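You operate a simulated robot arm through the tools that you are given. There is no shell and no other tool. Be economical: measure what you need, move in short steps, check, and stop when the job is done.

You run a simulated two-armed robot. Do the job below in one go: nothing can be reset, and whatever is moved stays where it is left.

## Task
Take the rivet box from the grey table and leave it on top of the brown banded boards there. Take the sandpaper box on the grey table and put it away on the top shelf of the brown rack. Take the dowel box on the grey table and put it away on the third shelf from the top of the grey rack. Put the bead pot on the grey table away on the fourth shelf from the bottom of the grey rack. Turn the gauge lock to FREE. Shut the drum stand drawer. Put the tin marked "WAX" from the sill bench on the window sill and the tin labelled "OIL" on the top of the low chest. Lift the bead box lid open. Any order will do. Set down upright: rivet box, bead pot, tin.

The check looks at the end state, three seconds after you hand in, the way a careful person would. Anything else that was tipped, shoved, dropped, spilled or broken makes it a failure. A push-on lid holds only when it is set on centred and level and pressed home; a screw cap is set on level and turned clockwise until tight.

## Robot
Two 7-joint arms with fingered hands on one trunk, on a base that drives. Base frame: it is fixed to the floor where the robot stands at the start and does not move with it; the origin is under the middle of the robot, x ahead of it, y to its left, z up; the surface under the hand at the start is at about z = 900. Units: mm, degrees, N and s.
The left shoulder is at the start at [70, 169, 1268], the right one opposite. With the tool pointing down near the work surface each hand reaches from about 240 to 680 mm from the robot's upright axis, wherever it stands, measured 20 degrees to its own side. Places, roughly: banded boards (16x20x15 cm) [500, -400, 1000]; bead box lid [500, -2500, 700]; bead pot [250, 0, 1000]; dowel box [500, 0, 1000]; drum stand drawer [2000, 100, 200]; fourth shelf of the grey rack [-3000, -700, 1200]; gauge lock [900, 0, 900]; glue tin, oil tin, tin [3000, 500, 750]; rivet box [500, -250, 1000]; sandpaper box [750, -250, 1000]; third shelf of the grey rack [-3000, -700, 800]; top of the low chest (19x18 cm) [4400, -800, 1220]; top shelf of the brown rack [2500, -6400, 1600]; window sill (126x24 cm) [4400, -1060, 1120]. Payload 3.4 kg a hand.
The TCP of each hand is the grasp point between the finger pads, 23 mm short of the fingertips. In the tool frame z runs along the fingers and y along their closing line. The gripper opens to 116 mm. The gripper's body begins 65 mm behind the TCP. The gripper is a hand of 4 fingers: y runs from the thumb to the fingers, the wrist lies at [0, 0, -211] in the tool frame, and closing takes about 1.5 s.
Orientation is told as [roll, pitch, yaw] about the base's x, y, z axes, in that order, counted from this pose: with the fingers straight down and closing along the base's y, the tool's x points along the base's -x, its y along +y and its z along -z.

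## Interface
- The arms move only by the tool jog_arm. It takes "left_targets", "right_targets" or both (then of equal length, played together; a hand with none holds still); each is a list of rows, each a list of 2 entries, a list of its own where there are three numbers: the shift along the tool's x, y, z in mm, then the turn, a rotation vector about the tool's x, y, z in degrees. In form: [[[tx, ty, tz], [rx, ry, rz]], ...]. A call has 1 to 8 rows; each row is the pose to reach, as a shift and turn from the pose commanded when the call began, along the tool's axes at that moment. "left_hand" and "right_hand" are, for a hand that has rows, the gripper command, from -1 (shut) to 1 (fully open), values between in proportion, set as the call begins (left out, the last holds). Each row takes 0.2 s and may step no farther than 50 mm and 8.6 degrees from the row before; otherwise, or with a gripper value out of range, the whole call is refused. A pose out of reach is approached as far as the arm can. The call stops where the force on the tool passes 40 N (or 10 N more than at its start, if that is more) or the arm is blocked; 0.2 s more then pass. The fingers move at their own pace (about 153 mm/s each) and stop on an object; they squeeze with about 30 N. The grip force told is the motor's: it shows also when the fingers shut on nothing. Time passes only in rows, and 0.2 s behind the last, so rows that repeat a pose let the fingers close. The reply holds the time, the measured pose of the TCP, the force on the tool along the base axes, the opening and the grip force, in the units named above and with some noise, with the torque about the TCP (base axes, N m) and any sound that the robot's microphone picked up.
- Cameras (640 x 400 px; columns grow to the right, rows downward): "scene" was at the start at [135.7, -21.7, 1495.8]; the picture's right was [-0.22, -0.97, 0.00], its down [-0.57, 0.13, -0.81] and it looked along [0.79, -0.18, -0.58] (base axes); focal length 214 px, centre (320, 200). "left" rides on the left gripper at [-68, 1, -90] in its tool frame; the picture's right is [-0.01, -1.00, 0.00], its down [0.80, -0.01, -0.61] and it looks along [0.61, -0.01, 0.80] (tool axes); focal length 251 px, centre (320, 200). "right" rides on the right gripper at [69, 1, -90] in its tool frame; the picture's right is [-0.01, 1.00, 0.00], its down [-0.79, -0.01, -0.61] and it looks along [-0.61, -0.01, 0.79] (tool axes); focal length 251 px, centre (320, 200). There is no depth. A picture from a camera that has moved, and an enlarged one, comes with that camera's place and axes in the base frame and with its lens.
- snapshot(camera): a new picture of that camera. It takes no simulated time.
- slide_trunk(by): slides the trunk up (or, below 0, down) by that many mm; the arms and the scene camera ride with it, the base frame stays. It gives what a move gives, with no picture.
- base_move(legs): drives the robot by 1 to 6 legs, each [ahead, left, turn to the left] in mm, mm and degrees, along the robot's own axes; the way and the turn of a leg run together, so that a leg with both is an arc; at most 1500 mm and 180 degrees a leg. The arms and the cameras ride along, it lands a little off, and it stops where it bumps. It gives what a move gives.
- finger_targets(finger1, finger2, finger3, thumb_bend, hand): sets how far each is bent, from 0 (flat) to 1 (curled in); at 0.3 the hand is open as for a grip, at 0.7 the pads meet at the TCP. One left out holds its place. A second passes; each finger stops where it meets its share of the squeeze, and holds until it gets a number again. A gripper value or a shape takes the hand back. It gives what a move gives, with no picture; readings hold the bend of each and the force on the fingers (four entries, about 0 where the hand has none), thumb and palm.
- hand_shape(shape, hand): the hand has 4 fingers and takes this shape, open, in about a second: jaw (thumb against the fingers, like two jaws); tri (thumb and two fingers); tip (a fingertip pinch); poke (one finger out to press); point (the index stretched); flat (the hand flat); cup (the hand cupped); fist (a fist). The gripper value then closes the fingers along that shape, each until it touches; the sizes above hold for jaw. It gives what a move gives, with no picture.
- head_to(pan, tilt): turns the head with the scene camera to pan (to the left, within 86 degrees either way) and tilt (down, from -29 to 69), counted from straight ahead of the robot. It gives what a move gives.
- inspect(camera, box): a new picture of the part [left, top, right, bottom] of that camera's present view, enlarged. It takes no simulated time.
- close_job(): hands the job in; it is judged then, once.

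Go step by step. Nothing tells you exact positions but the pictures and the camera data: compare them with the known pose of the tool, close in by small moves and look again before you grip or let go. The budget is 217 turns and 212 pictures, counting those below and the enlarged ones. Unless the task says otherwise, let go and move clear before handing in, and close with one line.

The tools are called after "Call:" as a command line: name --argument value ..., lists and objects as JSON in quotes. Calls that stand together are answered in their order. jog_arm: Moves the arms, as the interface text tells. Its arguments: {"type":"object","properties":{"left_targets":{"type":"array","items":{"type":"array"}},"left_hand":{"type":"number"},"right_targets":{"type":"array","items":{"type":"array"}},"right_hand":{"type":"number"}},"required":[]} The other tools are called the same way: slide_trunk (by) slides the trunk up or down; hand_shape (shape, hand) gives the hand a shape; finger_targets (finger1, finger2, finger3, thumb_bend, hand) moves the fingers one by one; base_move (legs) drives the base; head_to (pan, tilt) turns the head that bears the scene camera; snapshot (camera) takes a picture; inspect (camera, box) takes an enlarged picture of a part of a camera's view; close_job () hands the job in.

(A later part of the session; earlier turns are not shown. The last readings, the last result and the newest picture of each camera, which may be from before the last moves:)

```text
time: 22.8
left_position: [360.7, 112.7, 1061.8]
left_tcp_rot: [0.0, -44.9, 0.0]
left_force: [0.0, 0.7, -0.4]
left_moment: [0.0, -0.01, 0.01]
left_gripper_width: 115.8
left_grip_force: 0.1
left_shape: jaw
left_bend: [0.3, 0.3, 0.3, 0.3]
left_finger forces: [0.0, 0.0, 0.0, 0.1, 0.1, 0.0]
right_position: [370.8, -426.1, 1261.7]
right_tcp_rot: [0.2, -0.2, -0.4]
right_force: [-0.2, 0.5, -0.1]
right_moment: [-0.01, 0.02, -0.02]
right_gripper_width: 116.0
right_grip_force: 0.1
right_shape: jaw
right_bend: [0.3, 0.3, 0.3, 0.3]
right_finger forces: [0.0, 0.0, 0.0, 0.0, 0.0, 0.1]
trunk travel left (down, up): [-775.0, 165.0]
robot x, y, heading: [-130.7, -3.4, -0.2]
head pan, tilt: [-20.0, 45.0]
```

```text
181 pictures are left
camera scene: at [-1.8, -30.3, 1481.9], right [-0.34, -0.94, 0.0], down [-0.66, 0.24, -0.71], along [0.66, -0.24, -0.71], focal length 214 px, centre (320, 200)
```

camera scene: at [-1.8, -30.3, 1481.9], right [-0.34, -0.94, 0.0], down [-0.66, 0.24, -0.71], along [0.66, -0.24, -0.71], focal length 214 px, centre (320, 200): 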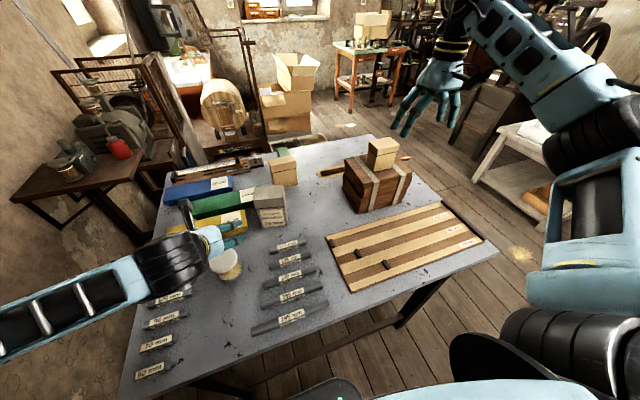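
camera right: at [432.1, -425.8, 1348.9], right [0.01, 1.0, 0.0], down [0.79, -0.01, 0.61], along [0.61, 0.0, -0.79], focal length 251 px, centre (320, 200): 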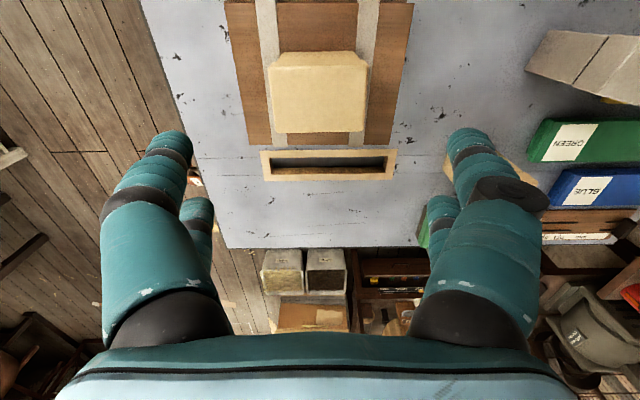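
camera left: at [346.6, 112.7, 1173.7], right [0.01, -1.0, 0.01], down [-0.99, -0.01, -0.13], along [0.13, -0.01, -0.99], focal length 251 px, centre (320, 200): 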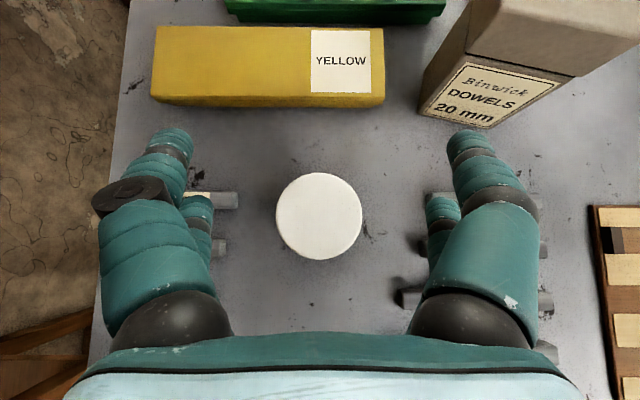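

Centred. I lower to grip height in short steps.

Call:
jog_arm --left_targets '[[[25, 0, 25], [0, 0, 0]], [[50, 0, 50], [0, 0, 0]], [[65, 0, 65], [0, 0, 0]], [[72, 0, 72], [0, 0, 0]]]'

Call:
snapshot --camera "left"

Call:
inspect --camera "scene" --box '[140, 190, 340, 330]'

```text
time: 23.8
left_position: [361.3, 112.9, 961.3]
left_tcp_rot: [0.0, -45.0, -0.1]
left_force: [0.0, -0.3, 0.8]
left_moment: [0.01, -0.01, -0.01]
left_gripper_width: 115.9
left_grip_force: 0.1
left_shape: jaw
left_bend: [0.3, 0.3, 0.3, 0.3]
left_finger forces: [0.0, 0.0, 0.0, 0.0, 0.0, 0.1]
right_position: [371.6, -427.0, 1261.5]
right_tcp_rot: [0.4, -0.1, -0.3]
right_force: [-1.1, 0.2, -0.5]
right_moment: [-0.01, -0.02, -0.03]
right_gripper_width: 116.0
right_grip_force: 0.0
right_shape: jaw
right_bend: [0.3, 0.3, 0.3, 0.3]
right_finger forces: [0.0, 0.1, 0.0, 0.0, 0.0, 0.0]
trunk travel left (down, up): [-775.0, 165.0]
robot x, y, heading: [-127.5, -1.3, -0.0]
head pan, tilt: [-20.0, 45.0]
```

```text
180 pictures are left
camera left: at [347.8, 112.5, 1072.6], right [0.01, -1.0, 0.01], down [-0.99, -0.01, -0.13], along [0.13, -0.01, -0.99], focal length 251 px, centre (320, 200)
```

left: 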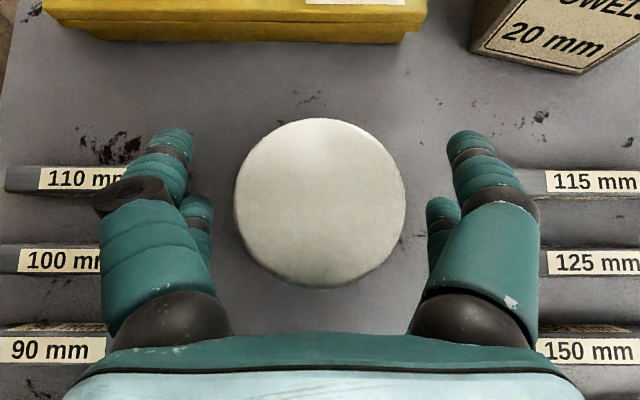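

```text
2.86 times, centred on (240, 260) of scene
camera zoom: at [-1.7, -30.4, 1481.8], right [-0.34, -0.94, 0.0], down [-0.66, 0.24, -0.71], along [0.66, -0.24, -0.71], focal length 613 px, centre (549, 29)
```

zoom: 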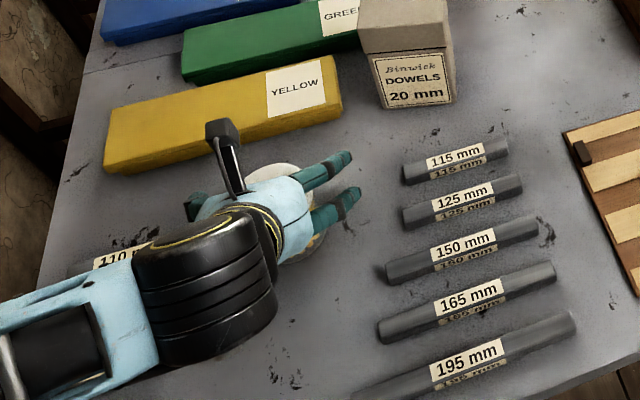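

I go a little lower and then close on the jar body.

Call:
jog_arm --left_targets '[[[5, 0, 5], [0, 0, 0]], [[9, 0, 9], [0, 0, 0]]]'

Call:
jog_arm --left_targets '[[[0, 0, 0], [0, 0, 0]], [[0, 0, 0], [0, 0, 0]], [[0, 0, 0], [0, 0, 0]], [[0, 0, 0], [0, 0, 0]], [[0, 0, 0], [0, 0, 0]], [[0, 0, 0], [0, 0, 0]], [[0, 0, 0], [0, 0, 0]]]' --left_hand -1

Call:
snapshot --camera "left"

```text
time: 24.4
left_position: [360.8, 112.5, 947.7]
left_tcp_rot: [0.0, -44.9, 0.0]
left_force: [0.4, 0.7, 0.5]
left_moment: [-0.02, 0.01, -0.01]
left_gripper_width: 115.8
left_grip_force: 0.1
left_shape: jaw
left_bend: [0.3, 0.3, 0.3, 0.3]
left_finger forces: [0.0, 0.0, 0.0, 0.0, 0.0, 0.0]
right_position: [371.3, -426.9, 1260.8]
right_tcp_rot: [0.3, -0.3, -0.3]
right_force: [0.4, 0.6, 0.6]
right_moment: [-0.04, -0.01, 0.0]
right_gripper_width: 115.9
right_grip_force: 0.0
right_shape: jaw
right_bend: [0.3, 0.3, 0.3, 0.3]
right_finger forces: [0.0, 0.0, 0.0, 0.0, 0.1, 0.1]
trunk travel left (down, up): [-775.0, 165.0]
robot x, y, heading: [-128.3, -1.1, -0.4]
head pan, tilt: [-20.0, 45.0]
```

```text
time: 26.0
left_position: [362.1, 111.8, 949.2]
left_tcp_rot: [-0.1, -44.9, -0.1]
left_force: [0.5, 1.2, 0.9]
left_moment: [-0.01, 0.05, -0.03]
left_gripper_width: 50.9
left_grip_force: 29.8
left_shape: jaw
left_bend: [0.74, 0.72, 0.72, 0.78]
left_finger forces: [29.4, 27.6, 27.8, 0.1, 28.6, 0.1]
right_position: [372.0, -427.6, 1260.0]
right_tcp_rot: [0.2, -0.3, -0.3]
right_force: [0.4, -1.1, 0.0]
right_moment: [0.01, 0.0, -0.03]
right_gripper_width: 115.8
right_grip_force: 0.1
right_shape: jaw
right_bend: [0.3, 0.3, 0.3, 0.3]
right_finger forces: [0.0, 0.0, 0.1, 0.1, 0.0, 0.1]
trunk travel left (down, up): [-775.0, 165.0]
robot x, y, heading: [-129.3, 0.4, 0.0]
head pan, tilt: [-20.0, 45.0]
```

```text
178 pictures are left
camera left: at [347.1, 112.0, 1059.8], right [0.01, -1.0, 0.01], down [-0.99, -0.01, -0.13], along [0.13, -0.01, -0.99], focal length 251 px, centre (320, 200)
```

left: 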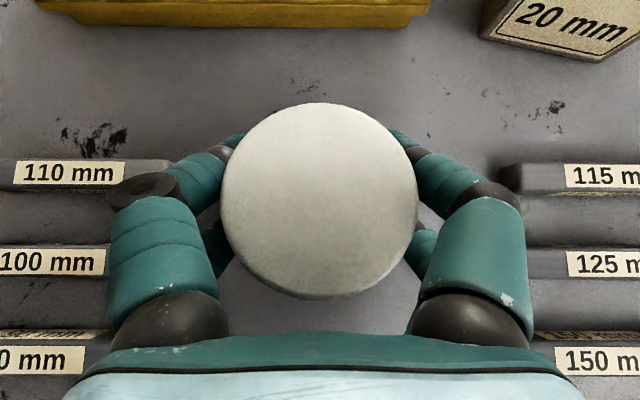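

Gripped. I lift slightly and check that the jar comes along upright.

Call:
jog_arm --left_targets '[[[-15, 0, -15], [0, 0, 0]], [[-40, 0, -40], [0, 0, 0]], [[-70, 0, -70], [0, 0, 0]], [[-105, 0, -105], [0, 0, 0]], [[-140, 0, -140], [0, 0, 0]], [[-170, 0, -170], [0, 0, 0]]]'

Call:
snapshot --camera "scene"

Call:
snapshot --camera "left"

```text
time: 27.4
left_position: [363.2, 112.3, 1188.8]
left_tcp_rot: [0.1, -44.8, -0.1]
left_force: [-0.3, -0.2, -1.9]
left_moment: [0.0, -0.02, -0.04]
left_gripper_width: 50.3
left_grip_force: 30.0
left_shape: jaw
left_bend: [0.74, 0.72, 0.72, 0.79]
left_finger forces: [27.7, 27.7, 28.2, 0.0, 28.3, 0.0]
right_position: [371.5, -427.5, 1260.2]
right_tcp_rot: [0.3, -0.2, -0.3]
right_force: [-0.4, 0.1, 0.6]
right_moment: [0.01, 0.0, 0.0]
right_gripper_width: 115.9
right_grip_force: 0.0
right_shape: jaw
right_bend: [0.3, 0.3, 0.3, 0.3]
right_finger forces: [0.0, 0.1, 0.0, 0.1, 0.0, 0.1]
trunk travel left (down, up): [-775.0, 165.0]
robot x, y, heading: [-130.1, 1.0, 0.1]
head pan, tilt: [-20.0, 45.0]
```

```text
177 pictures are left
camera scene: at [-2.1, -30.8, 1481.8], right [-0.34, -0.94, 0.0], down [-0.66, 0.24, -0.71], along [0.66, -0.24, -0.71], focal length 214 px, centre (320, 200)
```

scene: 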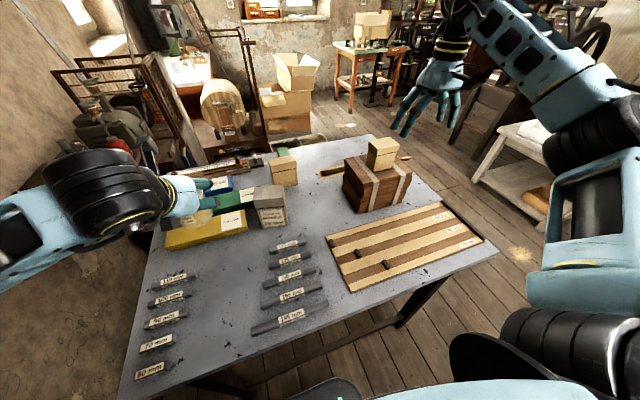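

```text
176 pictures are left
camera left: at [348.2, 112.0, 1300.6], right [0.01, -1.0, 0.01], down [-0.99, -0.01, -0.13], along [0.13, 0.0, -0.99], focal length 251 px, centre (320, 200)
```

left: 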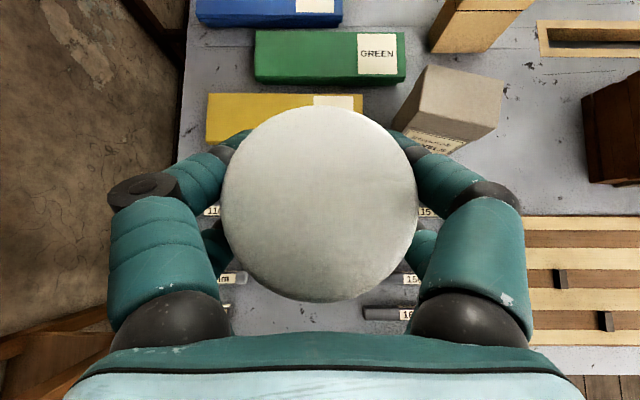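

The pot is held upright. The dowel box is about 89×58×125 mm at [497,−47], yawed about −14°. I shift the left arm aside and bring the right hand over it, yawed to match.

Call:
jog_arm --left_targets '[[[0, 20, 0], [0, 0, 0]], [[0, 40, 0], [0, 0, 0]], [[0, 60, 0], [0, 0, 0]], [[0, 80, 0], [0, 0, 0]], [[0, 100, 0], [0, 0, 0]], [[0, 120, 0], [0, 0, 0]], [[0, 120, 0], [0, 0, 0]], [[0, 120, 0], [0, 0, 0]]]' --right_targets '[[[-8, 47, 0], [0, 0, 2]], [[-17, 94, 0], [0, 0, 4]], [[-25, 141, 0], [0, 0, 6]], [[-33, 188, 0], [0, 0, 8]], [[-42, 235, 0], [0, 0, 10]], [[-50, 282, 0], [0, 0, 12]], [[-60, 329, 0], [0, 0, 13.6]], [[-70, 376, 0], [0, 0, 13.6]]]'

Call:
snapshot --camera "right"

Call:
snapshot --camera "scene"

```text
time: 29.2
left_position: [361.9, 234.5, 1187.8]
left_tcp_rot: [-0.3, -44.9, 0.1]
left_force: [0.7, 0.4, -1.5]
left_moment: [-0.04, -0.03, -0.04]
left_gripper_width: 49.7
left_grip_force: 29.7
left_shape: jaw
left_bend: [0.74, 0.72, 0.72, 0.79]
left_finger forces: [27.0, 27.6, 28.3, 0.0, 27.1, 0.0]
right_position: [443.2, -49.2, 1260.5]
right_tcp_rot: [0.1, -0.2, -13.9]
right_force: [-0.4, -0.1, -0.5]
right_moment: [-0.06, -0.02, 0.0]
right_gripper_width: 115.8
right_grip_force: 0.1
right_shape: jaw
right_bend: [0.3, 0.3, 0.3, 0.3]
right_finger forces: [0.0, 0.0, 0.0, 0.1, 0.0, 0.0]
trunk travel left (down, up): [-775.0, 165.0]
robot x, y, heading: [-129.1, -0.9, -0.2]
head pan, tilt: [-20.0, 45.0]
```

```text
175 pictures are left
camera right: at [377.0, -32.5, 1348.6], right [0.25, 0.97, 0.0], down [0.77, -0.2, 0.61], along [0.59, -0.15, -0.79], focal length 251 px, centre (320, 200)
```

right: 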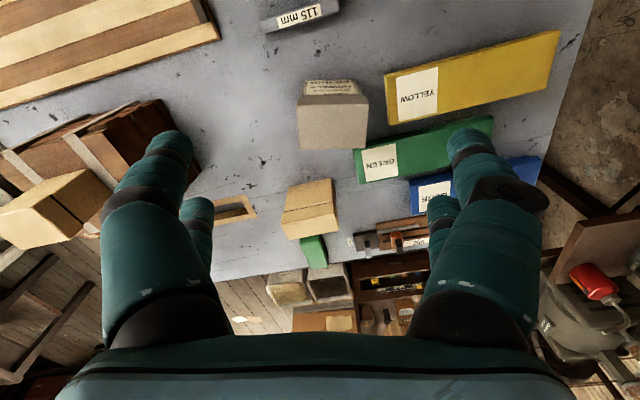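

```text
174 pictures are left
camera scene: at [-1.7, -26.0, 1481.9], right [-0.34, -0.94, 0.0], down [-0.66, 0.24, -0.71], along [0.66, -0.25, -0.71], focal length 214 px, centre (320, 200)
```

scene: 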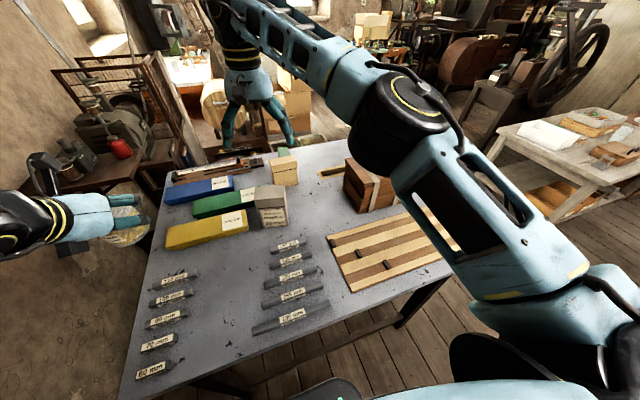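

Yaw matches the box. I tilt the right hand 45° while lowering toward a pre-grasp point.

Call:
jog_arm --right_targets '[[[-5, 2, 10], [0, -8, 0]], [[-10, 4, 20], [0, -16, 0]], [[-15, 6, 35], [0, -24, 0]], [[-20, 8, 50], [0, -32, 0]], [[-25, 10, 60], [0, -40, 0]], [[-28, 11, 70], [0, -45, 0]]]'

Call:
snapshot --camera "right"

Call:
snapshot --camera "scene"

```text
time: 30.6
left_position: [362.0, 232.0, 1187.8]
left_tcp_rot: [-0.1, -44.9, -0.2]
left_force: [-0.7, -0.7, -2.3]
left_moment: [0.02, -0.01, 0.0]
left_gripper_width: 49.8
left_grip_force: 29.6
left_shape: jaw
left_bend: [0.74, 0.72, 0.72, 0.79]
left_finger forces: [27.1, 27.6, 28.3, 0.0, 27.0, 0.0]
right_position: [474.4, -48.5, 1191.7]
right_tcp_rot: [0.4, -45.3, -14.1]
right_force: [-0.5, 0.0, -0.2]
right_moment: [-0.01, 0.01, -0.04]
right_gripper_width: 115.9
right_grip_force: 0.0
right_shape: jaw
right_bend: [0.3, 0.3, 0.3, 0.3]
right_finger forces: [0.0, 0.0, 0.0, 0.1, 0.1, 0.0]
trunk travel left (down, up): [-775.0, 165.0]
robot x, y, heading: [-131.4, 3.9, -0.2]
head pan, tilt: [-20.0, 45.0]
```

```text
173 pictures are left
camera right: at [365.8, -20.9, 1204.2], right [0.25, 0.97, 0.01], down [0.12, -0.04, 0.99], along [0.96, -0.24, -0.13], focal length 251 px, centre (320, 200)
```

right: 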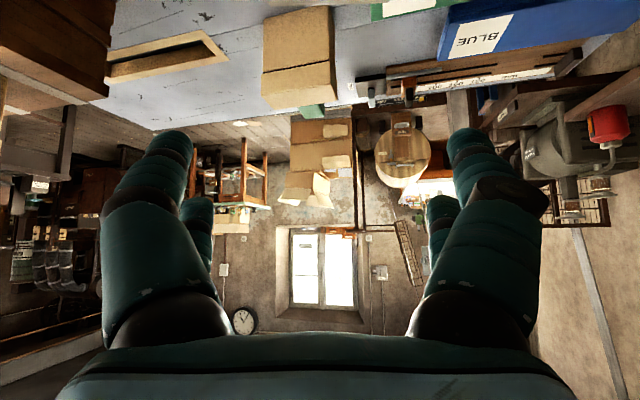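

```text
172 pictures are left
camera scene: at [-1.0, -30.3, 1481.8], right [-0.34, -0.94, 0.0], down [-0.66, 0.24, -0.71], along [0.66, -0.24, -0.71], focal length 214 px, centre (320, 200)
```

scene: 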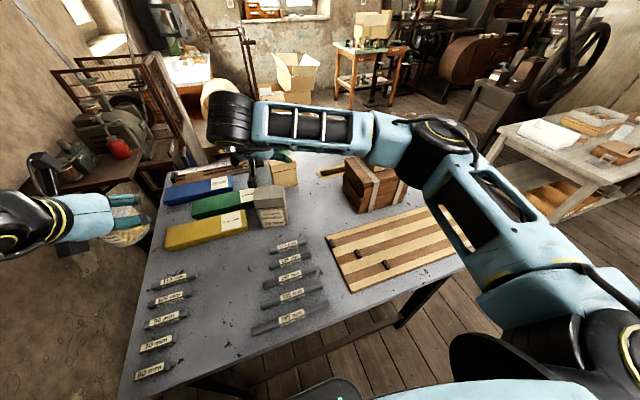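

The camera is upside-down but usable. I lower to just above the box top and look again.

Call:
jog_arm --right_targets '[[[28, 3, 34], [0, 0, 0]], [[57, 5, 68], [0, 0, 0]], [[85, 7, 101], [0, 0, 0]]]'

Call:
snapshot --camera "right"

Call:
inspect --camera "scene" --box '[200, 110, 360, 240]'

```text
time: 31.4
left_position: [361.6, 231.9, 1188.6]
left_tcp_rot: [-0.1, -45.0, -0.1]
left_force: [0.0, -0.2, -1.4]
left_moment: [0.0, -0.01, -0.02]
left_gripper_width: 49.8
left_grip_force: 29.8
left_shape: jaw
left_bend: [0.74, 0.72, 0.72, 0.79]
left_finger forces: [27.2, 27.7, 28.2, 0.0, 26.9, 0.0]
right_position: [486.1, -42.4, 1062.6]
right_tcp_rot: [0.3, -45.1, -14.1]
right_force: [-0.8, 0.0, 0.2]
right_moment: [-0.03, 0.01, 0.0]
right_gripper_width: 116.1
right_grip_force: 0.0
right_shape: jaw
right_bend: [0.3, 0.3, 0.3, 0.3]
right_finger forces: [0.0, 0.0, 0.0, 0.0, 0.0, 0.1]
trunk travel left (down, up): [-775.0, 165.0]
robot x, y, heading: [-129.2, -0.6, 0.2]
head pan, tilt: [-20.0, 45.0]
```

```text
171 pictures are left
camera right: at [378.4, -17.0, 1074.8], right [0.25, 0.97, 0.01], down [0.12, -0.04, 0.99], along [0.96, -0.24, -0.13], focal length 251 px, centre (320, 200)
```

right: 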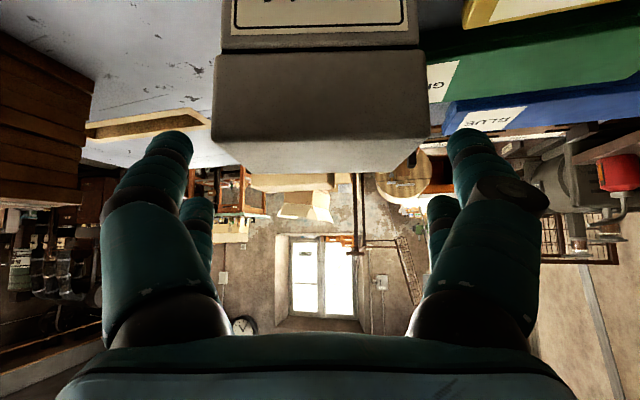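

```text
3.08 times, centred on (280, 175) of scene
camera zoom: at [-1.7, -30.1, 1481.9], right [-0.34, -0.94, 0.0], down [-0.66, 0.24, -0.71], along [0.66, -0.24, -0.71], focal length 660 px, centre (443, 277)
```

zoom: 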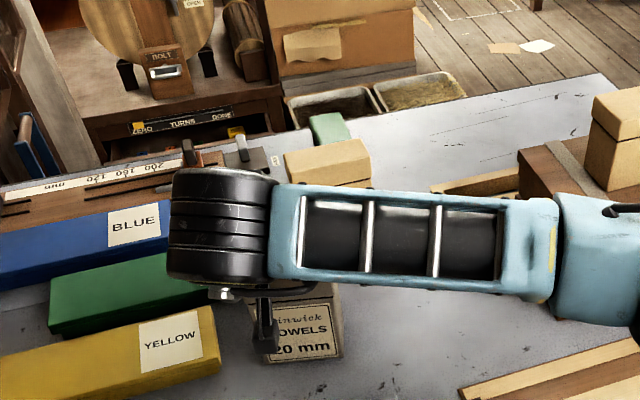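

Laterally centred, lid seam at z≈1001. I lower to z≈968 and grip below the lid.

Call:
jog_arm --right_targets '[[[25, 1, 25], [0, 0, 0]], [[50, 1, 50], [0, 0, 0]], [[66, 1, 66], [0, 0, 0]]]'

Call:
snapshot --camera "right"

```text
time: 32.0
left_position: [358.0, 231.7, 1189.7]
left_tcp_rot: [0.0, -45.0, -0.1]
left_force: [0.0, -1.2, -1.3]
left_moment: [-0.01, -0.04, 0.0]
left_gripper_width: 49.9
left_grip_force: 30.0
left_shape: jaw
left_bend: [0.74, 0.72, 0.72, 0.79]
left_finger forces: [27.1, 27.6, 28.3, 0.0, 26.9, 0.0]
right_position: [488.5, -41.4, 1003.6]
right_tcp_rot: [1.1, -46.5, -14.7]
right_force: [0.0, -3.9, 15.4]
right_moment: [-0.21, 0.31, 0.04]
right_gripper_width: 115.5
right_grip_force: 0.0
right_shape: jaw
right_bend: [0.3, 0.3, 0.3, 0.3]
right_finger forces: [0.1, 5.4, 14.2, 0.0, 0.0, 0.0]
trunk travel left (down, up): [-775.0, 165.0]
robot x, y, heading: [-125.1, 2.4, -0.1]
head pan, tilt: [-20.0, 45.0]
stopped in row 3 (right hand): the force on the tool passed its limit at 60 N (the readings are from after the stop); the commanded pose is now the measured one
```

```text
169 pictures are left
camera right: at [379.2, -15.2, 1014.2], right [0.25, 0.97, 0.02], down [0.1, -0.05, 0.99], along [0.96, -0.24, -0.11], focal length 251 px, centre (320, 200)
```

right: 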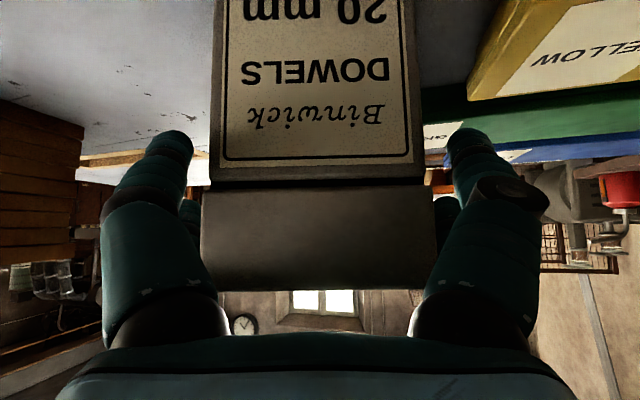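

The knuckles touched the lid corners: 89 mm wide is too much that deep in the hand. I'll instead grip the 58 mm side, approaching from the right; first I lift off and straighten the hand.

Call:
jog_arm --right_targets '[[[-30, 0, -30], [0, 0, 0]], [[-60, 0, -60], [0, 0, 0]], [[-75, 0, -75], [0, 8, 0]], [[-85, 0, -85], [0, 16, 0]], [[-95, 0, -95], [0, 24, 0]], [[-105, 0, -105], [0, 32, 0]], [[-115, 0, -115], [0, 40, 0]], [[-120, 0, -120], [0, 46, 0]]]'

Call:
jog_arm --right_targets '[[[0, 0, 0], [0, 0, -8]], [[0, 0, 0], [0, 0, -16]], [[0, -20, 0], [0, 0, -24]], [[0, -40, 0], [0, 0, -32]], [[0, -60, 0], [0, 0, -40]], [[0, -80, 0], [0, 0, -48]], [[0, -100, 0], [0, 0, -56]], [[0, -110, 0], [0, 0, -64]]]'

Call:
jog_arm --right_targets '[[[0, 0, 0], [0, 0, -8]], [[0, 0, 0], [0, 0, -16]], [[0, 0, 0], [0, 0, -24]], [[0, 0, 0], [0, 0, -26]]]'

Call:
snapshot --camera "right"

```text
time: 33.9
left_position: [362.6, 233.6, 1187.0]
left_tcp_rot: [0.0, -45.0, -0.1]
left_force: [-0.6, 0.4, -1.8]
left_moment: [-0.03, 0.01, 0.0]
left_gripper_width: 49.8
left_grip_force: 30.4
left_shape: jaw
left_bend: [0.74, 0.72, 0.72, 0.79]
left_finger forces: [27.2, 27.8, 28.3, 0.0, 26.7, 0.0]
right_position: [472.6, -46.1, 1167.7]
right_tcp_rot: [0.8, -0.1, -13.8]
right_force: [-0.4, -0.4, -0.7]
right_moment: [-0.02, 0.0, 0.03]
right_gripper_width: 115.7
right_grip_force: 0.0
right_shape: jaw
right_bend: [0.3, 0.3, 0.3, 0.3]
right_finger forces: [0.0, 0.0, 0.0, 0.0, 0.0, 0.1]
right hand out of reach, approached as far as the arm can: row 8
trunk travel left (down, up): [-775.0, 165.0]
robot x, y, heading: [-129.2, -0.5, -0.0]
head pan, tilt: [-20.0, 45.0]
```

```text
time: 35.6
left_position: [362.6, 232.4, 1187.1]
left_tcp_rot: [0.0, -44.8, -0.1]
left_force: [0.2, 0.8, -1.5]
left_moment: [0.01, -0.01, -0.01]
left_gripper_width: 49.6
left_grip_force: 29.9
left_shape: jaw
left_bend: [0.74, 0.72, 0.72, 0.79]
left_finger forces: [27.2, 27.6, 28.4, 0.1, 26.6, 0.0]
right_position: [447.1, -152.4, 1164.6]
right_tcp_rot: [0.1, -0.6, 50.3]
right_force: [-1.4, 0.2, 0.8]
right_moment: [0.01, 0.0, 0.01]
right_gripper_width: 115.7
right_grip_force: 0.1
right_shape: jaw
right_bend: [0.3, 0.3, 0.3, 0.3]
right_finger forces: [0.1, 0.1, 0.0, 0.1, 0.0, 0.1]
trunk travel left (down, up): [-775.0, 165.0]
robot x, y, heading: [-129.7, 1.7, -0.4]
head pan, tilt: [-20.0, 45.0]
```

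```text
time: 36.6
left_position: [361.5, 231.5, 1187.4]
left_tcp_rot: [0.0, -45.0, -0.1]
left_force: [0.4, 0.5, -1.2]
left_moment: [-0.03, 0.01, 0.0]
left_gripper_width: 49.6
left_grip_force: 30.5
left_shape: jaw
left_bend: [0.74, 0.72, 0.72, 0.79]
left_finger forces: [27.2, 27.5, 28.3, 0.1, 26.6, 0.0]
right_position: [445.2, -153.7, 1163.7]
right_tcp_rot: [0.0, -0.6, 76.3]
right_force: [0.0, 0.6, -0.1]
right_moment: [-0.01, -0.02, -0.01]
right_gripper_width: 115.9
right_grip_force: 0.0
right_shape: jaw
right_bend: [0.3, 0.3, 0.3, 0.3]
right_finger forces: [0.0, 0.1, 0.0, 0.1, 0.0, 0.0]
trunk travel left (down, up): [-775.0, 165.0]
robot x, y, heading: [-130.5, -1.4, -0.2]
head pan, tilt: [-20.0, 45.0]
```

```text
168 pictures are left
camera right: at [429.2, -221.6, 1251.1], right [-0.97, 0.25, 0.0], down [0.19, 0.76, 0.62], along [0.15, 0.6, -0.79], focal length 251 px, centre (320, 200)
```

right: 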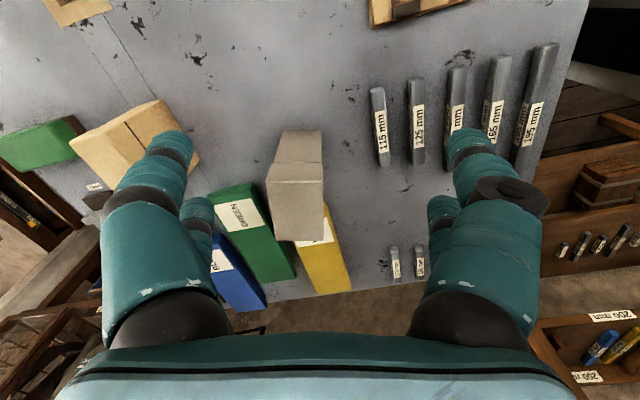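

Box top centre confirmed near [498,−50]. I tilt the hand 60° toward +y and drop to a pre-grasp beside the box.

Call:
jog_arm --right_targets '[[[5, -5, 5], [0, -8.5, 0]], [[10, -10, 15], [0, -17, 0]], [[11, -15, 30], [0, -25.5, 0]], [[11, -20, 50], [0, -34, 0]], [[11, -26, 70], [0, -42.5, 0]], [[11, -26, 95], [0, -51, 0]], [[11, -26, 114], [0, -59.5, 0]]]'

Call:
snapshot --camera "right"

Call:
snapshot --camera "scene"

```text
time: 38.2
left_position: [363.0, 231.3, 1188.0]
left_tcp_rot: [0.0, -44.9, 0.0]
left_force: [-0.1, 0.0, -1.1]
left_moment: [0.03, -0.03, 0.02]
left_gripper_width: 49.4
left_grip_force: 30.4
left_shape: jaw
left_bend: [0.74, 0.72, 0.72, 0.79]
left_finger forces: [27.2, 27.7, 28.3, 0.1, 26.4, 0.1]
right_position: [469.3, -169.7, 1048.1]
right_tcp_rot: [-0.2, -60.2, 76.3]
right_force: [0.6, 0.4, -1.1]
right_moment: [-0.01, -0.02, 0.0]
right_gripper_width: 116.0
right_grip_force: 0.1
right_shape: jaw
right_bend: [0.3, 0.3, 0.3, 0.3]
right_finger forces: [0.1, 0.0, 0.1, 0.0, 0.0, 0.0]
trunk travel left (down, up): [-775.0, 165.0]
robot x, y, heading: [-126.4, -0.4, -0.4]
head pan, tilt: [-20.0, 45.0]
```

```text
167 pictures are left
camera right: at [441.9, -279.9, 1032.1], right [-0.97, 0.24, 0.01], down [-0.03, -0.13, 0.99], along [0.24, 0.96, 0.13], focal length 251 px, centre (320, 200)
```

right: 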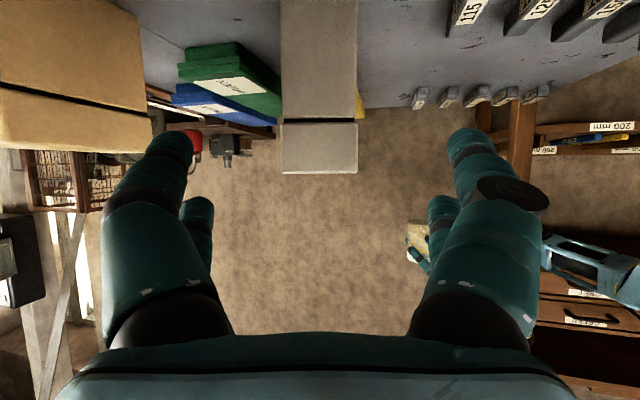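

```text
166 pictures are left
camera scene: at [-1.4, -31.0, 1481.9], right [-0.34, -0.94, 0.0], down [-0.66, 0.24, -0.71], along [0.66, -0.24, -0.71], focal length 214 px, centre (320, 200)
```

scene: 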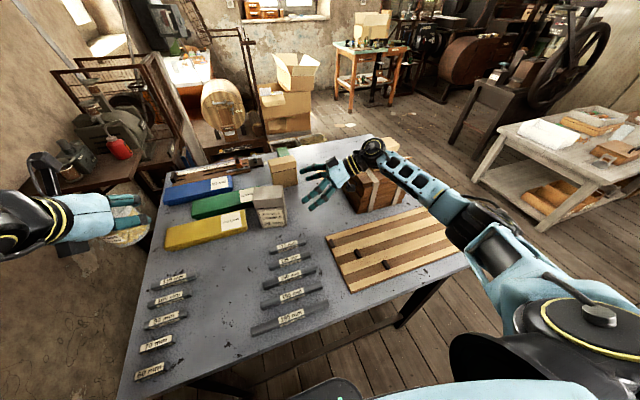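

Lateral alignment is good. I move forward over the box straddling it, then descend, watching the wrist versus the boards.

Call:
jog_arm --right_targets '[[[-17, 0, 30], [0, 0, 0]], [[-35, 0, 61], [0, 0, 0]], [[-52, 0, 91], [0, 0, 0]], [[-31, 0, 103], [0, 0, 0]], [[-10, 0, 115], [0, 0, 0]], [[8, 0, 126], [0, 0, 0]]]'

Call:
snapshot --camera "right"

Call:
inspect --camera "scene" --box '[220, 110, 460, 280]'

```text
time: 39.6
left_position: [362.3, 232.5, 1189.3]
left_tcp_rot: [-0.1, -44.9, -0.1]
left_force: [0.8, 0.3, -1.0]
left_moment: [-0.02, 0.0, 0.0]
left_gripper_width: 49.6
left_grip_force: 29.6
left_shape: jaw
left_bend: [0.74, 0.72, 0.72, 0.79]
left_finger forces: [27.2, 27.6, 28.2, 0.0, 26.2, 0.1]
right_position: [495.7, -66.2, 979.9]
right_tcp_rot: [-0.2, -60.1, 76.4]
right_force: [-0.6, -0.1, -0.2]
right_moment: [-0.02, -0.01, -0.03]
right_gripper_width: 116.0
right_grip_force: 0.0
right_shape: jaw
right_bend: [0.3, 0.3, 0.3, 0.3]
right_finger forces: [0.0, 0.0, 0.0, 0.0, 0.1, 0.0]
trunk travel left (down, up): [-775.0, 165.0]
robot x, y, heading: [-124.7, 1.3, -0.1]
head pan, tilt: [-20.0, 45.0]
```

```text
165 pictures are left
camera right: at [468.5, -175.3, 963.2], right [-0.97, 0.24, 0.01], down [-0.03, -0.13, 0.99], along [0.24, 0.96, 0.13], focal length 251 px, centre (320, 200)
```

right: 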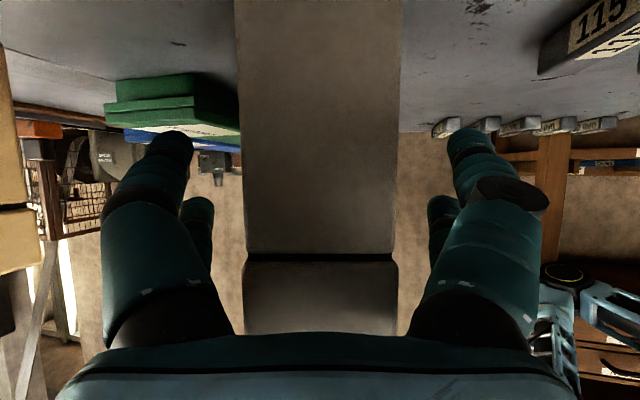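

```text
2.35 times, centred on (340, 195) of scene
camera zoom: at [-1.3, -29.5, 1481.9], right [-0.34, -0.94, 0.0], down [-0.66, 0.24, -0.71], along [0.66, -0.24, -0.71], focal length 505 px, centre (273, 212)
```

zoom: 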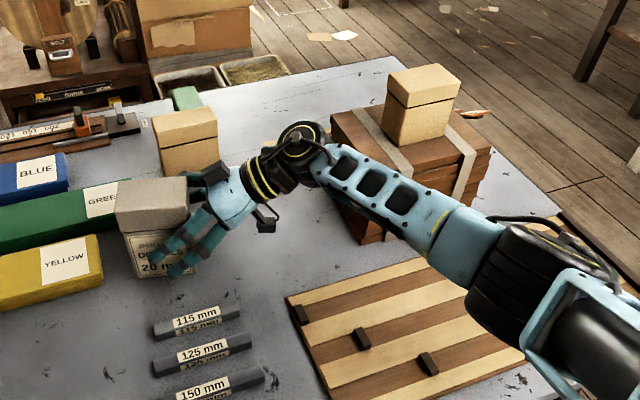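

The box sits well between the fingers, below the lid seam. I close the right hand.

Call:
jog_arm --right_targets '[[[0, 0, 0], [0, 0, 0]], [[0, 0, 0], [0, 0, 0]], [[0, 0, 0], [0, 0, 0]], [[0, 0, 0], [0, 0, 0]], [[0, 0, 0], [0, 0, 0]], [[0, 0, 0], [0, 0, 0]], [[0, 0, 0], [0, 0, 0]]]' --right_hand -1

Call:
jog_arm --right_targets '[[[-13, 0, -7.5], [0, 0, 0]], [[-43, 0, -25], [0, 0, 0]], [[-86, 0, -50], [0, 0, 0]], [[-129, 0, -74], [0, 0, 0]], [[-172, 0, -98], [0, 0, 0]]]'

Call:
snapshot --camera "scene"

Call:
snapshot --camera "right"

```text
time: 41.2
left_position: [361.8, 232.0, 1187.9]
left_tcp_rot: [0.1, -44.9, 0.0]
left_force: [0.5, -0.7, -1.0]
left_moment: [0.0, 0.0, -0.02]
left_gripper_width: 49.4
left_grip_force: 30.3
left_shape: jaw
left_bend: [0.74, 0.72, 0.72, 0.79]
left_finger forces: [27.3, 27.7, 28.3, 0.0, 26.2, 0.1]
right_position: [496.2, -66.2, 979.8]
right_tcp_rot: [-0.2, -60.1, 76.4]
right_force: [-0.9, 1.2, -0.4]
right_moment: [-0.01, 0.0, 0.02]
right_gripper_width: 52.9
right_grip_force: 30.1
right_shape: jaw
right_bend: [0.73, 0.73, 0.73, 0.76]
right_finger forces: [27.5, 27.7, 27.2, 0.0, 27.4, 0.0]
trunk travel left (down, up): [-775.0, 165.0]
robot x, y, heading: [-128.6, 0.3, -0.2]
head pan, tilt: [-20.0, 45.0]
```

```text
time: 42.5
left_position: [362.0, 232.5, 1189.1]
left_tcp_rot: [0.0, -45.0, -0.2]
left_force: [0.7, -0.5, -1.4]
left_moment: [0.0, -0.03, 0.01]
left_gripper_width: 49.6
left_grip_force: 29.9
left_shape: jaw
left_bend: [0.74, 0.72, 0.72, 0.79]
left_finger forces: [27.3, 27.6, 28.3, 0.0, 26.3, 0.0]
right_position: [494.4, -63.5, 1181.5]
right_tcp_rot: [-0.1, -60.2, 76.4]
right_force: [-0.6, 0.0, -3.2]
right_moment: [-0.07, 0.04, 0.02]
right_gripper_width: 52.8
right_grip_force: 30.1
right_shape: jaw
right_bend: [0.73, 0.73, 0.73, 0.76]
right_finger forces: [27.3, 27.4, 27.4, 0.1, 27.3, 0.0]
trunk travel left (down, up): [-775.0, 165.0]
robot x, y, heading: [-128.7, -0.7, -0.4]
head pan, tilt: [-20.0, 45.0]
```

```text
163 pictures are left
camera scene: at [-1.7, -29.5, 1481.8], right [-0.34, -0.94, 0.0], down [-0.66, 0.24, -0.71], along [0.66, -0.24, -0.71], focal length 214 px, centre (320, 200)
```

scene: 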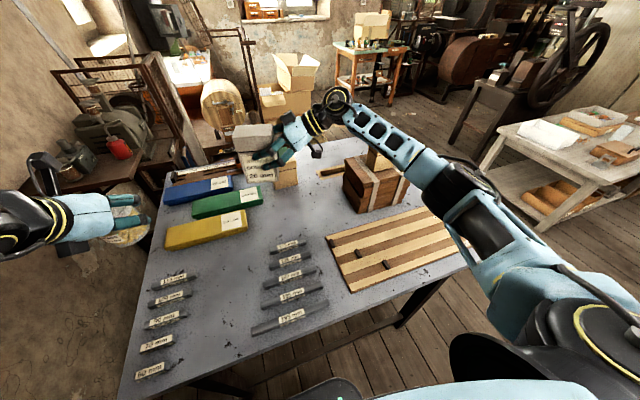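

```text
162 pictures are left
camera right: at [466.9, -173.7, 1164.6], right [-0.97, 0.24, 0.01], down [-0.03, -0.13, 0.99], along [0.24, 0.96, 0.13], focal length 251 px, centre (320, 200)
```

right: 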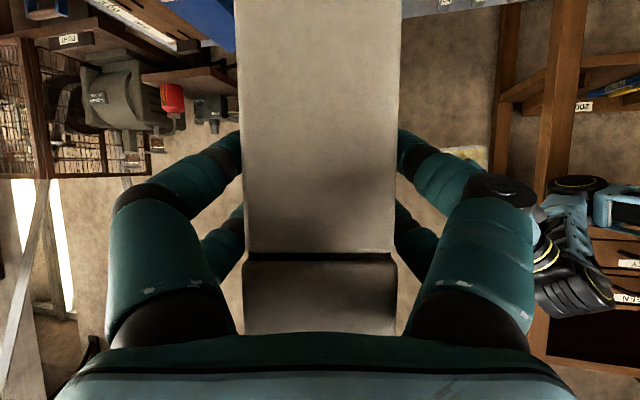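

The dowel box is held upright. I bring the right hand in front of the robot pointing forward, ready for driving.

Call:
jog_arm --right_targets '[[[11, 20, -20], [7.36, 0, 4.22]], [[23, 40, -40], [14.73, 0, 8.43]], [[34, 60, -60], [22.1, 0, 12.65]], [[46, 80, -80], [29.5, 0, 16.9]], [[57, 100, -100], [36.8, 0, 21.1]], [[68, 120, -120], [44.2, 0, 25.3]], [[80, 140, -140], [51.6, 0, 29.5]], [[91, 161, -159], [58.9, 0, 33.7]]]'

Call:
head_to --pan -86 --tilt 30

Call:
snapshot --camera "scene"

Call:
head_to --pan 86 --tilt 30

Call:
snapshot --camera "scene"

```text
time: 44.2
left_position: [363.5, 232.7, 1187.7]
left_tcp_rot: [0.0, -44.7, -0.1]
left_force: [-0.6, 0.0, -2.1]
left_moment: [-0.01, -0.02, 0.03]
left_gripper_width: 49.6
left_grip_force: 29.9
left_shape: jaw
left_bend: [0.75, 0.72, 0.72, 0.8]
left_finger forces: [27.1, 27.7, 28.4, 0.0, 26.2, 0.0]
right_position: [358.2, -203.2, 1188.3]
right_tcp_rot: [-0.2, -60.1, 8.4]
right_force: [-0.2, 0.2, -3.8]
right_moment: [-0.04, 0.07, -0.01]
right_gripper_width: 52.4
right_grip_force: 30.4
right_shape: jaw
right_bend: [0.73, 0.73, 0.73, 0.76]
right_finger forces: [27.6, 27.6, 27.5, 0.0, 27.5, 0.0]
right hand out of reach, approached as far as the arm can: row 7, 8
trunk travel left (down, up): [-775.0, 165.0]
robot x, y, heading: [-130.3, -1.1, -0.3]
head pan, tilt: [-20.0, 45.0]
```

```text
time: 45.6
left_position: [362.1, 232.3, 1188.2]
left_tcp_rot: [-0.1, -45.0, 0.0]
left_force: [0.2, -0.7, -1.2]
left_moment: [-0.02, -0.04, 0.01]
left_gripper_width: 49.3
left_grip_force: 30.1
left_shape: jaw
left_bend: [0.75, 0.72, 0.72, 0.8]
left_finger forces: [27.2, 27.7, 28.3, 0.0, 26.1, 0.0]
right_position: [356.3, -203.2, 1187.6]
right_tcp_rot: [-0.2, -60.1, 8.7]
right_force: [0.6, -0.3, -3.4]
right_moment: [0.0, 0.08, 0.03]
right_gripper_width: 52.7
right_grip_force: 29.9
right_shape: jaw
right_bend: [0.73, 0.73, 0.73, 0.76]
right_finger forces: [27.5, 27.7, 27.6, 0.0, 27.6, 0.0]
trunk travel left (down, up): [-775.0, 165.0]
robot x, y, heading: [-127.0, -2.6, 0.1]
head pan, tilt: [-85.9, 30.0]
```

```text
161 pictures are left
camera scene: at [-71.4, -92.6, 1504.4], right [-1.0, -0.07, 0.0], down [-0.03, 0.5, -0.87], along [0.06, -0.86, -0.5], focal length 214 px, centre (320, 200)
```

scene: 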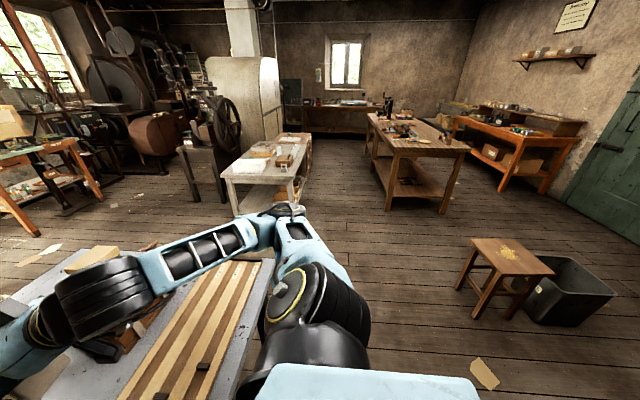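

```text
time: 48.2
left_position: [363.4, 232.5, 1188.7]
left_tcp_rot: [0.1, -44.9, -0.2]
left_force: [-0.3, 0.4, -1.9]
left_moment: [0.02, 0.01, 0.02]
left_gripper_width: 49.3
left_grip_force: 30.7
left_shape: jaw
left_bend: [0.75, 0.72, 0.72, 0.8]
left_finger forces: [27.2, 27.5, 28.3, 0.1, 26.1, 0.1]
right_position: [356.8, -202.6, 1187.0]
right_tcp_rot: [-0.2, -60.1, 8.6]
right_force: [0.3, -0.3, -3.9]
right_moment: [0.0, 0.06, -0.01]
right_gripper_width: 52.4
right_grip_force: 30.0
right_shape: jaw
right_bend: [0.73, 0.73, 0.73, 0.76]
right_finger forces: [27.6, 27.5, 27.4, 0.1, 27.7, 0.0]
trunk travel left (down, up): [-775.0, 165.0]
robot x, y, heading: [-130.9, -1.4, -0.4]
head pan, tilt: [85.9, 30.0]
```

```text
160 pictures are left
camera scene: at [-70.8, 87.8, 1504.5], right [1.0, -0.07, 0.0], down [-0.04, -0.5, -0.87], along [0.06, 0.86, -0.5], focal length 214 px, centre (320, 200)
```

scene: 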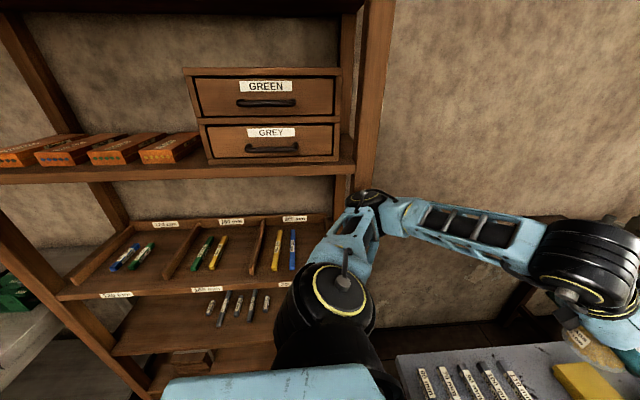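

A brown rack stands close on the left, so I back off and shift right before turning around to the right.

Call:
base_move --legs '[[-300, -250, 0], [-150, -150, 0], [0, 0, -90]]'

Call:
head_to --pan -70 --tilt 15

Call:
snapshot --camera "scene"

Call:
head_to --pan 0 --tilt 15

Call:
snapshot --camera "scene"

```text
time: 55.6
left_position: [-322.2, -881.9, 1188.4]
left_tcp_rot: [0.0, -44.8, -87.9]
left_force: [-1.1, -0.5, -1.4]
left_moment: [-0.02, 0.02, -0.02]
left_gripper_width: 48.9
left_grip_force: 29.5
left_shape: jaw
left_bend: [0.75, 0.72, 0.72, 0.8]
left_finger forces: [26.7, 27.5, 28.1, 0.0, 26.3, 0.0]
right_position: [-757.7, -892.2, 1187.9]
right_tcp_rot: [-0.3, -60.0, -79.4]
right_force: [-0.5, -0.2, -4.5]
right_moment: [0.1, 0.03, 0.02]
right_gripper_width: 52.5
right_grip_force: 30.1
right_shape: jaw
right_bend: [0.73, 0.73, 0.73, 0.76]
right_finger forces: [27.2, 27.2, 27.1, 0.0, 27.3, 0.0]
trunk travel left (down, up): [-775.0, 165.0]
robot x, y, heading: [-572.3, -400.6, -87.9]
head pan, tilt: [85.9, 30.0]
```

```text
time: 58.1
left_position: [-322.6, -881.5, 1189.3]
left_tcp_rot: [0.0, -44.8, -87.9]
left_force: [-0.1, -0.1, -1.4]
left_moment: [-0.01, -0.01, 0.03]
left_gripper_width: 49.3
left_grip_force: 30.0
left_shape: jaw
left_bend: [0.75, 0.72, 0.72, 0.8]
left_finger forces: [26.7, 27.5, 28.2, 0.1, 26.0, 0.1]
right_position: [-756.8, -892.5, 1188.2]
right_tcp_rot: [-0.2, -60.1, -79.3]
right_force: [-0.2, -0.1, -3.9]
right_moment: [0.07, 0.01, -0.04]
right_gripper_width: 52.4
right_grip_force: 30.2
right_shape: jaw
right_bend: [0.73, 0.73, 0.73, 0.76]
right_finger forces: [27.1, 27.1, 27.3, 0.0, 27.3, 0.0]
trunk travel left (down, up): [-775.0, 165.0]
robot x, y, heading: [-573.1, -398.8, -87.6]
head pan, tilt: [-70.0, 15.0]
```

```text
159 pictures are left
camera scene: at [-658.7, -487.9, 1528.6], right [-0.38, 0.93, 0.0], down [0.24, 0.1, -0.97], along [-0.9, -0.36, -0.26], focal length 214 px, centre (320, 200)
```

scene: 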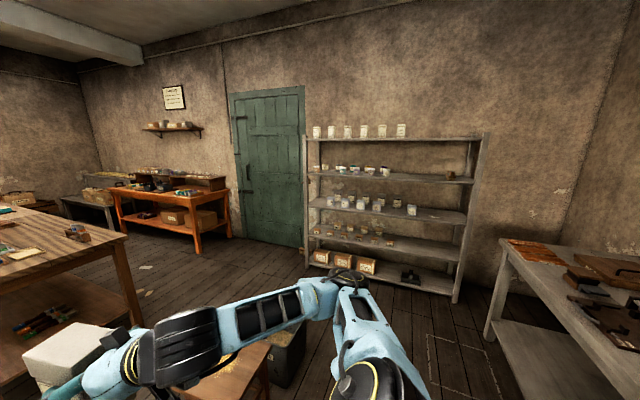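

```text
time: 59.5
left_position: [-323.9, -881.1, 1188.1]
left_tcp_rot: [0.0, -44.8, -87.9]
left_force: [0.8, -0.7, -0.7]
left_moment: [0.01, 0.03, -0.03]
left_gripper_width: 49.4
left_grip_force: 30.1
left_shape: jaw
left_bend: [0.75, 0.72, 0.72, 0.8]
left_finger forces: [26.7, 27.5, 28.1, 0.0, 26.1, 0.0]
right_position: [-758.2, -893.9, 1187.8]
right_tcp_rot: [-0.2, -60.2, -79.3]
right_force: [-0.1, -0.1, -4.2]
right_moment: [0.06, -0.01, -0.01]
right_gripper_width: 52.5
right_grip_force: 29.6
right_shape: jaw
right_bend: [0.73, 0.73, 0.73, 0.76]
right_finger forces: [27.1, 27.2, 27.2, 0.0, 27.2, 0.0]
trunk travel left (down, up): [-775.0, 165.0]
robot x, y, heading: [-574.7, -395.7, -87.9]
head pan, tilt: [0.0, 15.0]
```

```text
158 pictures are left
camera scene: at [-568.9, -546.2, 1528.6], right [-1.0, -0.04, 0.0], down [-0.01, 0.26, -0.97], along [0.03, -0.97, -0.26], focal length 214 px, centre (320, 200)
```

scene: 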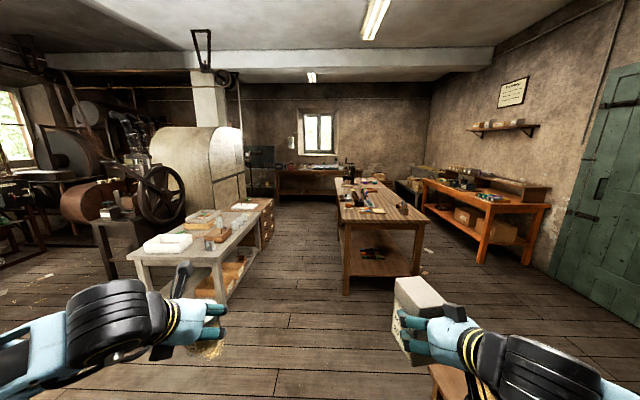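

The grey rack is visible ahead-right with five shelves. I enlarge it to count shelves and find free spots.

Call:
head_to --pan -80 --tilt 10

Call:
inspect --camera "scene" --box '[200, 100, 460, 300]'

Call:
inspect --camera "scene" --box '[120, 180, 640, 400]'

```text
time: 61.0
left_position: [-322.6, -880.8, 1189.3]
left_tcp_rot: [0.0, -44.9, -87.9]
left_force: [0.0, 0.0, -1.3]
left_moment: [-0.01, 0.02, 0.0]
left_gripper_width: 49.2
left_grip_force: 30.5
left_shape: jaw
left_bend: [0.75, 0.72, 0.72, 0.8]
left_finger forces: [26.7, 27.5, 28.2, 0.0, 26.1, 0.1]
right_position: [-758.2, -892.5, 1187.4]
right_tcp_rot: [-0.3, -60.1, -79.4]
right_force: [0.2, 0.0, -3.4]
right_moment: [0.11, -0.02, 0.01]
right_gripper_width: 52.5
right_grip_force: 29.8
right_shape: jaw
right_bend: [0.73, 0.73, 0.73, 0.76]
right_finger forces: [27.2, 27.1, 27.2, 0.1, 27.4, 0.0]
trunk travel left (down, up): [-775.0, 165.0]
robot x, y, heading: [-573.9, -401.2, -88.0]
head pan, tilt: [-80.0, 10.0]
```

```text
2.00 times, centred on (330, 200) of scene
camera zoom: at [-663.0, -472.3, 1536.8], right [-0.21, 0.98, 0.0], down [0.17, 0.04, -0.98], along [-0.96, -0.21, -0.17], focal length 429 px, centre (300, 200)
```

zoom: 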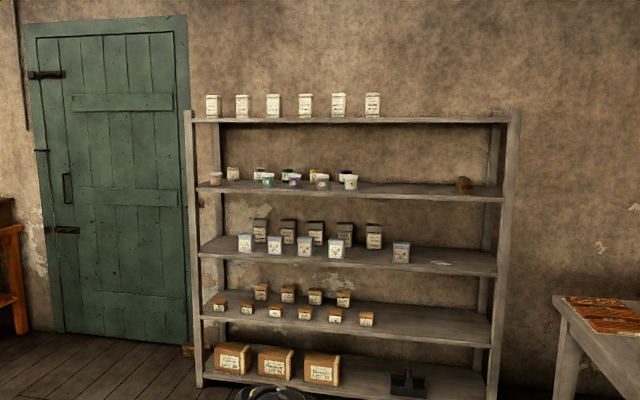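

```text
1.23 times, centred on (380, 290) of scene
camera zoom: at [-663.0, -472.3, 1536.8], right [-0.21, 0.98, 0.0], down [0.17, 0.04, -0.98], along [-0.96, -0.21, -0.17], focal length 264 px, centre (246, 89)
```

zoom: 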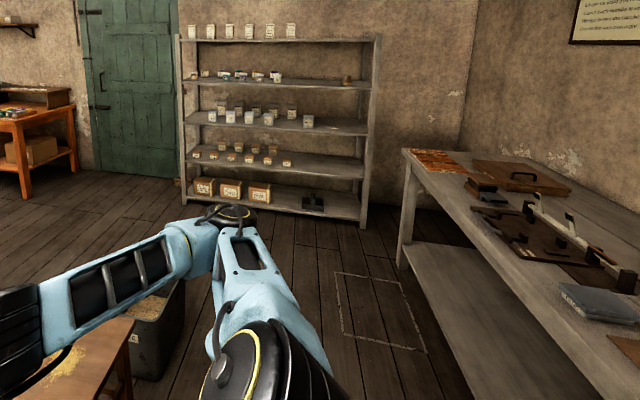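

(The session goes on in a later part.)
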